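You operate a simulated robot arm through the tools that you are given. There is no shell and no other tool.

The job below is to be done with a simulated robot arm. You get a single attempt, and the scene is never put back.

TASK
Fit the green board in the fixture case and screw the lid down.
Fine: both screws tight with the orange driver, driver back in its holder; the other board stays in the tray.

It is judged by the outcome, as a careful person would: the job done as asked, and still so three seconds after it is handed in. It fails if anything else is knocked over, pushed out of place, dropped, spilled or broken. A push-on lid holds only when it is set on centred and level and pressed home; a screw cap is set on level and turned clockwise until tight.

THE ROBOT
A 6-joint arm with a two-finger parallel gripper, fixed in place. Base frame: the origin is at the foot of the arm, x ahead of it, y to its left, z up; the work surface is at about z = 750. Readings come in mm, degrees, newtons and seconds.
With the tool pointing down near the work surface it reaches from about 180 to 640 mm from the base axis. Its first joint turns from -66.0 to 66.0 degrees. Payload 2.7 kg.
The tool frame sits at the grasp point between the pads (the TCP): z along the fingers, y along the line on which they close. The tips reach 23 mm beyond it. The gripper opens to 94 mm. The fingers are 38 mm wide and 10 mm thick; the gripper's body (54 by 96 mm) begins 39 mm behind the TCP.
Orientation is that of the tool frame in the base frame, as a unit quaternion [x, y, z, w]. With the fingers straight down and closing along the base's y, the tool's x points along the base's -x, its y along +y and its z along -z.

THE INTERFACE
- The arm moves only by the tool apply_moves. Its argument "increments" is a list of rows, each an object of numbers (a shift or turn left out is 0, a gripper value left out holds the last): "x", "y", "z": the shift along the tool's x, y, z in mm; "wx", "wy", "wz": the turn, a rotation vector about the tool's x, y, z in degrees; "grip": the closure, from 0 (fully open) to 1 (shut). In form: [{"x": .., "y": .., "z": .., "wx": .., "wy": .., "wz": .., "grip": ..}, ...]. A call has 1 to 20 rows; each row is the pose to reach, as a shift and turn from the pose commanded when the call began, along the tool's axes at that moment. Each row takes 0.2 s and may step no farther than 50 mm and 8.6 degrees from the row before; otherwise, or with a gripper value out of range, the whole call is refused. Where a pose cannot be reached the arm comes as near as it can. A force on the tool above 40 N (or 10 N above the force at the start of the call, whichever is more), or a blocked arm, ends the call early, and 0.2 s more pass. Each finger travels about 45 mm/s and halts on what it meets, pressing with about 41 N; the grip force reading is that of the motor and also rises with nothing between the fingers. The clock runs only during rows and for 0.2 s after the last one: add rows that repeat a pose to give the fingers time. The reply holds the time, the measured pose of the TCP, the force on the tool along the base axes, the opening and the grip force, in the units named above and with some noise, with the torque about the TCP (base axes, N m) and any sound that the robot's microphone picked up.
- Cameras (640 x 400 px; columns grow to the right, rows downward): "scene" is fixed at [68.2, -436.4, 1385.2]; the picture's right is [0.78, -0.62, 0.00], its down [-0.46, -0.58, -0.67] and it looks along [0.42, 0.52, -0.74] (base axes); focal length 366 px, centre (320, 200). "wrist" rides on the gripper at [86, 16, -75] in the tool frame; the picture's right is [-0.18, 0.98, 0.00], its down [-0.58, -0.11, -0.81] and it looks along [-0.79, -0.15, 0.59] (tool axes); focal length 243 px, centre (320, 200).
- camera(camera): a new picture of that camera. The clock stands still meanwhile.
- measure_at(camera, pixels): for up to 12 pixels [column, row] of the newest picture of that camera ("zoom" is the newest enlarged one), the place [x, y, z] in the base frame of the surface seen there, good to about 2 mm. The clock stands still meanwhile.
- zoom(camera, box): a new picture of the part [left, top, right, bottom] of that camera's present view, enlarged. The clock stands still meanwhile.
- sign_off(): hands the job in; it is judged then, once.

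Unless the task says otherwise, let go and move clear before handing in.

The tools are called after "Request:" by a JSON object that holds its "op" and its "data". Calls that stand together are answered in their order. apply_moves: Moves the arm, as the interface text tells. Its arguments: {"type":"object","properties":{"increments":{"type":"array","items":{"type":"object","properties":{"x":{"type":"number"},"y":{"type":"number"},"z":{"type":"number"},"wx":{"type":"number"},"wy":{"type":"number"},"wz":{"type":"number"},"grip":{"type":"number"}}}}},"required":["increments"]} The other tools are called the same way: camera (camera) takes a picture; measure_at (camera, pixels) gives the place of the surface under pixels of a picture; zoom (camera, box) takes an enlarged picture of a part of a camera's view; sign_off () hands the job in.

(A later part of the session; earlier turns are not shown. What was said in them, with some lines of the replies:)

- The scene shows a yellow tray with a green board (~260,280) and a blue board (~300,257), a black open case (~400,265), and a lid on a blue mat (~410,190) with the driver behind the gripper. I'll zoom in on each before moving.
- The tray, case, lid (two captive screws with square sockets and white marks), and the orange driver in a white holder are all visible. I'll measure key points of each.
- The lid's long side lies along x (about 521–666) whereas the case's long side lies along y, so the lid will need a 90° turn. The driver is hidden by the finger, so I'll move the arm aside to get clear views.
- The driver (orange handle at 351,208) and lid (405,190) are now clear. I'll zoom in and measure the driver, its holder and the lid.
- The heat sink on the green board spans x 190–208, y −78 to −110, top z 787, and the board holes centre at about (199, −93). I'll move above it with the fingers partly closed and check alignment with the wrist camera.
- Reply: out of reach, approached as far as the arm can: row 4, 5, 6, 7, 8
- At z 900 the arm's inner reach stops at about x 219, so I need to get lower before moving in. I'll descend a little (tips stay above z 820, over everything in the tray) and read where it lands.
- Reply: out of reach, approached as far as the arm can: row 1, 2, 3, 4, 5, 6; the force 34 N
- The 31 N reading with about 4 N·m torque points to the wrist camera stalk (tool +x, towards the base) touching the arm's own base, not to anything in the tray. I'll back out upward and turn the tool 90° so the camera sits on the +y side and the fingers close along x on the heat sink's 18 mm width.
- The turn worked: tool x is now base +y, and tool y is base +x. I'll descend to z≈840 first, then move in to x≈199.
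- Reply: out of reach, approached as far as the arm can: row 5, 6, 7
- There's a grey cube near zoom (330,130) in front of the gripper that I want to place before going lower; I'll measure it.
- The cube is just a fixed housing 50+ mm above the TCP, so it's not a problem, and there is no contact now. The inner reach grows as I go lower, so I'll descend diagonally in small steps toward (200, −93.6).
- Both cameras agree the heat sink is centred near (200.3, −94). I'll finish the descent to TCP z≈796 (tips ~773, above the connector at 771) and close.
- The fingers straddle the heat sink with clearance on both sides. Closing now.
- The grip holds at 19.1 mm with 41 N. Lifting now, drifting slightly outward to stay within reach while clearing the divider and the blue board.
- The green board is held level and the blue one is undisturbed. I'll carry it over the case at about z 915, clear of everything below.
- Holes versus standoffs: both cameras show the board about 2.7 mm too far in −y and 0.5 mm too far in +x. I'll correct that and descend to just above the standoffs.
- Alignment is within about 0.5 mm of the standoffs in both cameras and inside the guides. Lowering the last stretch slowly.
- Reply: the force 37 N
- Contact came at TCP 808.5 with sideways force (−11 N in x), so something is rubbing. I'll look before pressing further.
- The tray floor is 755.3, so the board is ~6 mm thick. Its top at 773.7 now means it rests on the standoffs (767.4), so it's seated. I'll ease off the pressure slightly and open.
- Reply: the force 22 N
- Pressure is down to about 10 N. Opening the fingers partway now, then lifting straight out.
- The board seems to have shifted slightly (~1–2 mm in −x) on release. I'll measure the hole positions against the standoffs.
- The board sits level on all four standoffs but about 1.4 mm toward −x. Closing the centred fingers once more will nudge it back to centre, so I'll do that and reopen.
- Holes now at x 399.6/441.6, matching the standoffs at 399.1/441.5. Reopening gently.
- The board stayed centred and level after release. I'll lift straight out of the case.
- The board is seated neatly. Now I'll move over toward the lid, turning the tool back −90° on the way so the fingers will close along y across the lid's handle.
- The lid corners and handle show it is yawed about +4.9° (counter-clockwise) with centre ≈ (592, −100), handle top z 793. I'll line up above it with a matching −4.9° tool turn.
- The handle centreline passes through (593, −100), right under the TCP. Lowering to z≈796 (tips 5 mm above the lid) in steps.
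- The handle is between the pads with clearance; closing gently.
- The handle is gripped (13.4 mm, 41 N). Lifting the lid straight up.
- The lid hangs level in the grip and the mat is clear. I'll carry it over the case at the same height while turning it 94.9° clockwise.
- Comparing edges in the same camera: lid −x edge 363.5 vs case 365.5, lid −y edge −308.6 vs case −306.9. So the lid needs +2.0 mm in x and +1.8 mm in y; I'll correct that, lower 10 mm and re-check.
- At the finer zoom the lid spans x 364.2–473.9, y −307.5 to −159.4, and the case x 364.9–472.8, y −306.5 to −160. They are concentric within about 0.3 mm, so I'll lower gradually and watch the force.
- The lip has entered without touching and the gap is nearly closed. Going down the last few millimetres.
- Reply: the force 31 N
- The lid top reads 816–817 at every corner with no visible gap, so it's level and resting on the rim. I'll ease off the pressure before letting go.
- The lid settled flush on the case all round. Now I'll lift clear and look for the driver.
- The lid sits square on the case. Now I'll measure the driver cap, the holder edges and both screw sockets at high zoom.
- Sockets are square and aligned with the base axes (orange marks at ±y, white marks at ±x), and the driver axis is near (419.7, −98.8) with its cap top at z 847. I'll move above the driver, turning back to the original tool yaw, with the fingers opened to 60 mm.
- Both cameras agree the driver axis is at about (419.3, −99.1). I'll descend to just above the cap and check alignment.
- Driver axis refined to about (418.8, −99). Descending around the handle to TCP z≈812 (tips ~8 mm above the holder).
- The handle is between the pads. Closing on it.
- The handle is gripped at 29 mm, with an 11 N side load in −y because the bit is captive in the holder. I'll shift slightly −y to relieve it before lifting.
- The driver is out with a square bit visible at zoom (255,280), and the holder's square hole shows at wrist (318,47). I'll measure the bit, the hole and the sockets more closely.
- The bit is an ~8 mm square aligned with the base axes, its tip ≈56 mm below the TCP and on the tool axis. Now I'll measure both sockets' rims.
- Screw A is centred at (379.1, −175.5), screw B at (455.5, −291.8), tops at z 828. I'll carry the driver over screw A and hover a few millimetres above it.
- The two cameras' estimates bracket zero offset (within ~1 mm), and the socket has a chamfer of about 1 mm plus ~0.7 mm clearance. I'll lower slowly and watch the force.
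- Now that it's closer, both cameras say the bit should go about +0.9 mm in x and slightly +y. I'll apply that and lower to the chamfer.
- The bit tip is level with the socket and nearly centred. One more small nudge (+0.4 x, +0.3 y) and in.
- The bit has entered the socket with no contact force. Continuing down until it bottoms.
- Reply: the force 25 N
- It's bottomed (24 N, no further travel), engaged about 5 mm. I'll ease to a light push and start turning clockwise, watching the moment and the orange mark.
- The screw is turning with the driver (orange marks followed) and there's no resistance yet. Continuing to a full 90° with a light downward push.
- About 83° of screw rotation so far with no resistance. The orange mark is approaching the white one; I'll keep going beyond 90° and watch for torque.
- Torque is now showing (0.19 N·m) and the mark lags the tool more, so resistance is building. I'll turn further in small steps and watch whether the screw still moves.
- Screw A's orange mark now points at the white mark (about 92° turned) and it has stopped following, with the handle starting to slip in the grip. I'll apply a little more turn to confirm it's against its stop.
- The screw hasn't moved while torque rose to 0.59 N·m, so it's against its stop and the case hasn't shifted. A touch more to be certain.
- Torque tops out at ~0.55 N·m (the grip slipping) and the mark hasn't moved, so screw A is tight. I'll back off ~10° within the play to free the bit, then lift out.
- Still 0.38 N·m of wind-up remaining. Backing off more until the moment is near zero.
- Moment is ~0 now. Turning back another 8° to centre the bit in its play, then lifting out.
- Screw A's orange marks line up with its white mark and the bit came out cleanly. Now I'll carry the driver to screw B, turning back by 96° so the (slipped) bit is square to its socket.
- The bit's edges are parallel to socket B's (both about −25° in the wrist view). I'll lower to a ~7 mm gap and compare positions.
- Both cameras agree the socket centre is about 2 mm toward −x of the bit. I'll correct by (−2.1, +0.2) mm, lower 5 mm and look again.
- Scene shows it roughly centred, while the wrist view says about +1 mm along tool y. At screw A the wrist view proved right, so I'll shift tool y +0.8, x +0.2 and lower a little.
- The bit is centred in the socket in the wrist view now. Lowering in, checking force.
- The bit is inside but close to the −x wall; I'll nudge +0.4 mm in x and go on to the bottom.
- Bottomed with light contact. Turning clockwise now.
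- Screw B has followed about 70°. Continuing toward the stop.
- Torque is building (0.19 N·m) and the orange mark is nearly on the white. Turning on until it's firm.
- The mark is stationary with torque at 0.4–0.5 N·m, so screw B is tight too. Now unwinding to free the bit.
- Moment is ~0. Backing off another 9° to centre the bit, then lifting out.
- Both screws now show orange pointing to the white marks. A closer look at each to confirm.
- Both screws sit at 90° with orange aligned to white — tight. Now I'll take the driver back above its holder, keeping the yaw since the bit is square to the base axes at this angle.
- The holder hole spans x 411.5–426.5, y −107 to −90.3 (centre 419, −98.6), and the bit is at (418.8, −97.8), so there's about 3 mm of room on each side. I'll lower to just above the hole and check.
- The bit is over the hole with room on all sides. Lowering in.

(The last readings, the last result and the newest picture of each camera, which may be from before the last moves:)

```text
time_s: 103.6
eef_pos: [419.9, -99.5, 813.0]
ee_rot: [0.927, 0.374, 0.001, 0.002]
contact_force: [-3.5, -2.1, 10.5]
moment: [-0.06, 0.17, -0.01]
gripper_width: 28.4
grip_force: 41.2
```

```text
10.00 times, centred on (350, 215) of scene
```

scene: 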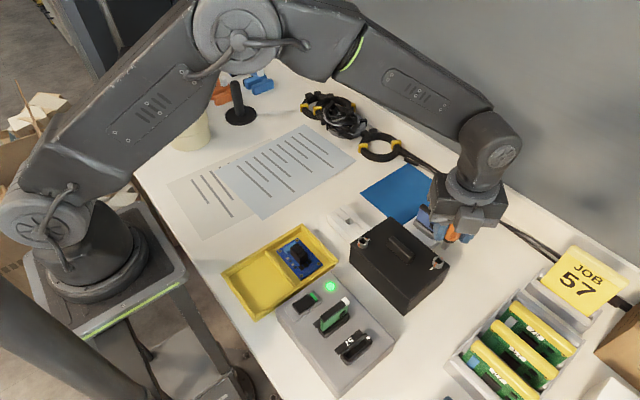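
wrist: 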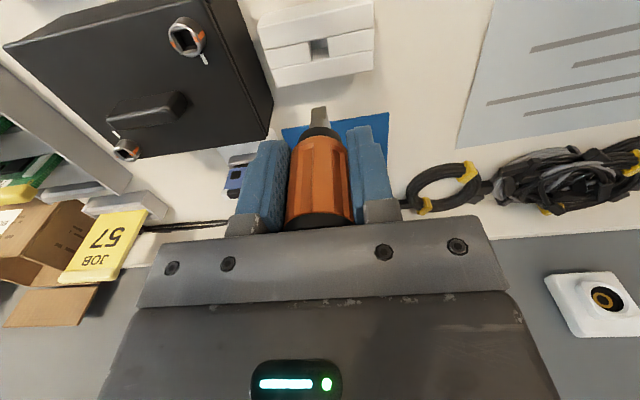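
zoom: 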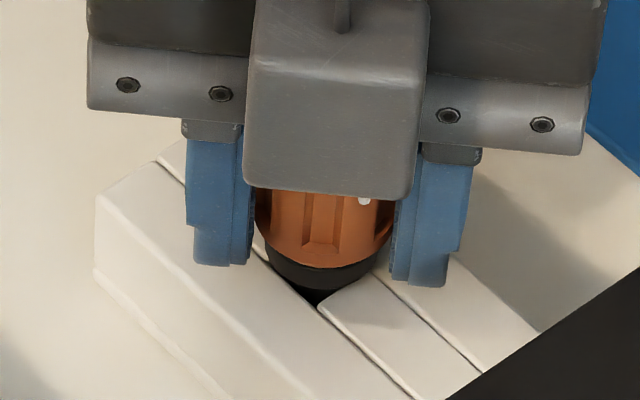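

The collar is resting on the holder (10 N at TCP z 813). I'll ease off and open the fingers slowly.

Request:
{"op": "apply_moves", "data": {"increments": [{"z": -0.6}, {"z": -0.8}, {"z": -0.8, "grip": 0.66}, {"z": -0.8, "grip": 0.6}, {"z": -0.8, "grip": 0.5}, {"z": -0.8, "grip": 0.4}, {"z": -0.8, "grip": 0.36}, {"z": -0.8, "grip": 0.36}]}}

Request:
{"op": "zoom", "data": {"camera": "scene", "box": [325, 195, 375, 235]}}

Request:
{"op": "camera", "data": {"camera": "wrist"}}

```text
time_s: 105.4
eef_pos: [420.2, -100.8, 813.2]
ee_rot: [0.927, 0.375, 0.001, 0.0]
contact_force: [-0.5, 0.5, -0.1]
moment: [0.0, -0.01, 0.02]
gripper_width: 59.9
grip_force: 0.1
```

```text
10.00 times, centred on (350, 215) of scene
```

zoom: 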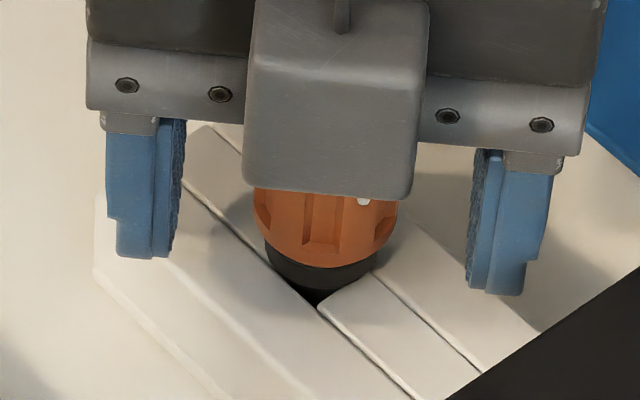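

```text
taken
```

wrist: 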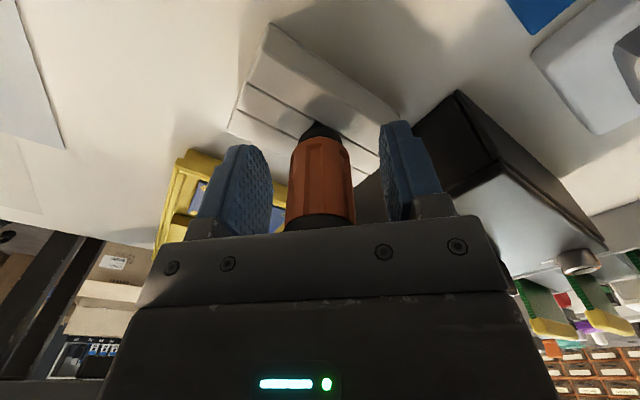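

The driver stands in its holder on its own. Lifting straight up and clear.

Request:
{"op": "apply_moves", "data": {"increments": [{"z": -15}, {"z": -35}, {"z": -60}, {"z": -90}, {"z": -130}, {"z": -170}, {"z": -170}]}}

Request:
{"op": "camera", "data": {"camera": "scene"}}

Request:
{"op": "zoom", "data": {"camera": "scene", "box": [325, 180, 389, 240]}}

```text
time_s: 107.0
eef_pos: [418.1, -98.2, 983.7]
ee_rot: [0.927, 0.375, 0.001, 0.0]
contact_force: [0.7, -0.2, 0.6]
moment: [-0.01, 0.01, 0.01]
gripper_width: 60.1
grip_force: 0.1
```

```text
taken
```

scene: 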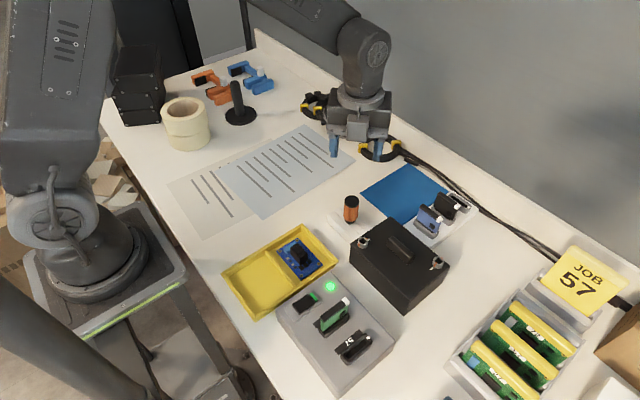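

```text
6.67 times, centred on (357, 210) of scene
```

zoom: 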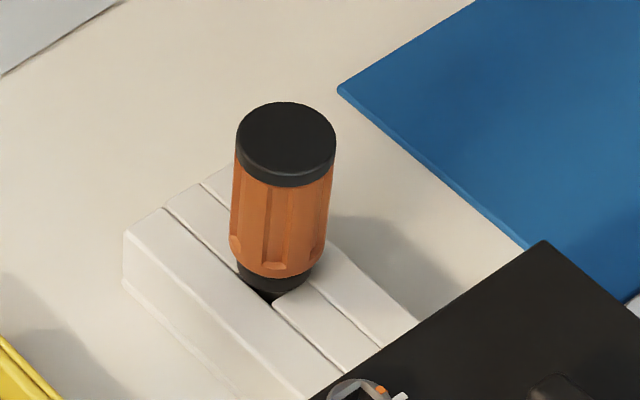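

The driver is upright in its holder. One last check on the lid, screws, tray and surroundings before handing in.

Request:
{"op": "zoom", "data": {"camera": "scene", "box": [335, 205, 465, 315]}}

Request:
{"op": "measure_at", "data": {"camera": "zoom", "pixels": [[175, 165], [280, 80], [470, 235], [350, 330], [200, 200], [400, 260], [300, 110], [250, 250]]}}

Request:
{"op": "zoom", "data": {"camera": "scene", "box": [210, 215, 370, 325]}}

```text
3.64 times, centred on (400, 260) of scene
```

zoom: 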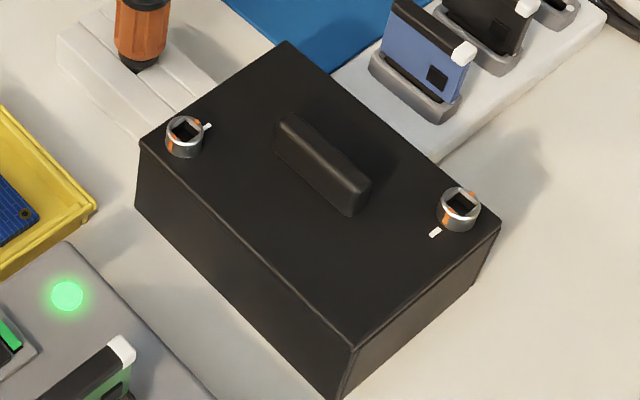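

```text
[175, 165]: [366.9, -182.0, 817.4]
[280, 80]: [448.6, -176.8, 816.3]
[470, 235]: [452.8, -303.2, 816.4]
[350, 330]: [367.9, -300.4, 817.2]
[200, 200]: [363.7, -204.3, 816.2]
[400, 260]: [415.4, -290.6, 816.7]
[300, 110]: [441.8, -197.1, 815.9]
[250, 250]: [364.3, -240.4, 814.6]
```

```text
3.64 times, centred on (290, 270) of scene
```

zoom: 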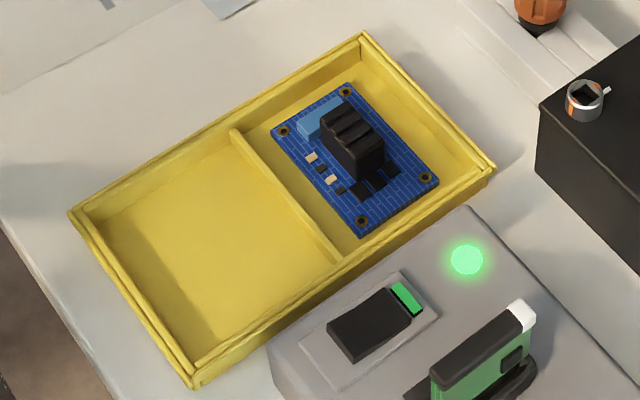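

The lid is level (816–817 mm at every corner) and flush with the case, and both orange marks are on the white marks. The driver is in its holder, the blue board is still in the tray, and the arm is clear. Handing in.

Request:
{"op": "sign_off", "data": {}}

```text
The job is handed in.
```

The green board is in the fixture case and the lid is screwed down. The job is handed in; I haven't seen a verdict.

- **Board:** it sits level on all four standoffs. I re-centred it once, because it had shifted about 1.4 mm when I first let go.
- **Lid:** the top reads 816–817 mm at every corner, with no visible gap to the case.
- **Screws:** both turned 90° clockwise until their orange marks met the white marks on the lid, then stopped moving. The driver slipped in the grip beyond about 0.5–0.6 N·m, so that is the most torque they got.
- **Driver:** the orange driver is back upright in its holder. It is turned about 90° from how it stood before.
- **Other board:** the blue board is still in the tray.

Early on, the wrist camera touched the robot's own base (about 31 N) as I first reached for the tray. I backed off and came in with the tool turned; nothing else was touched or moved.
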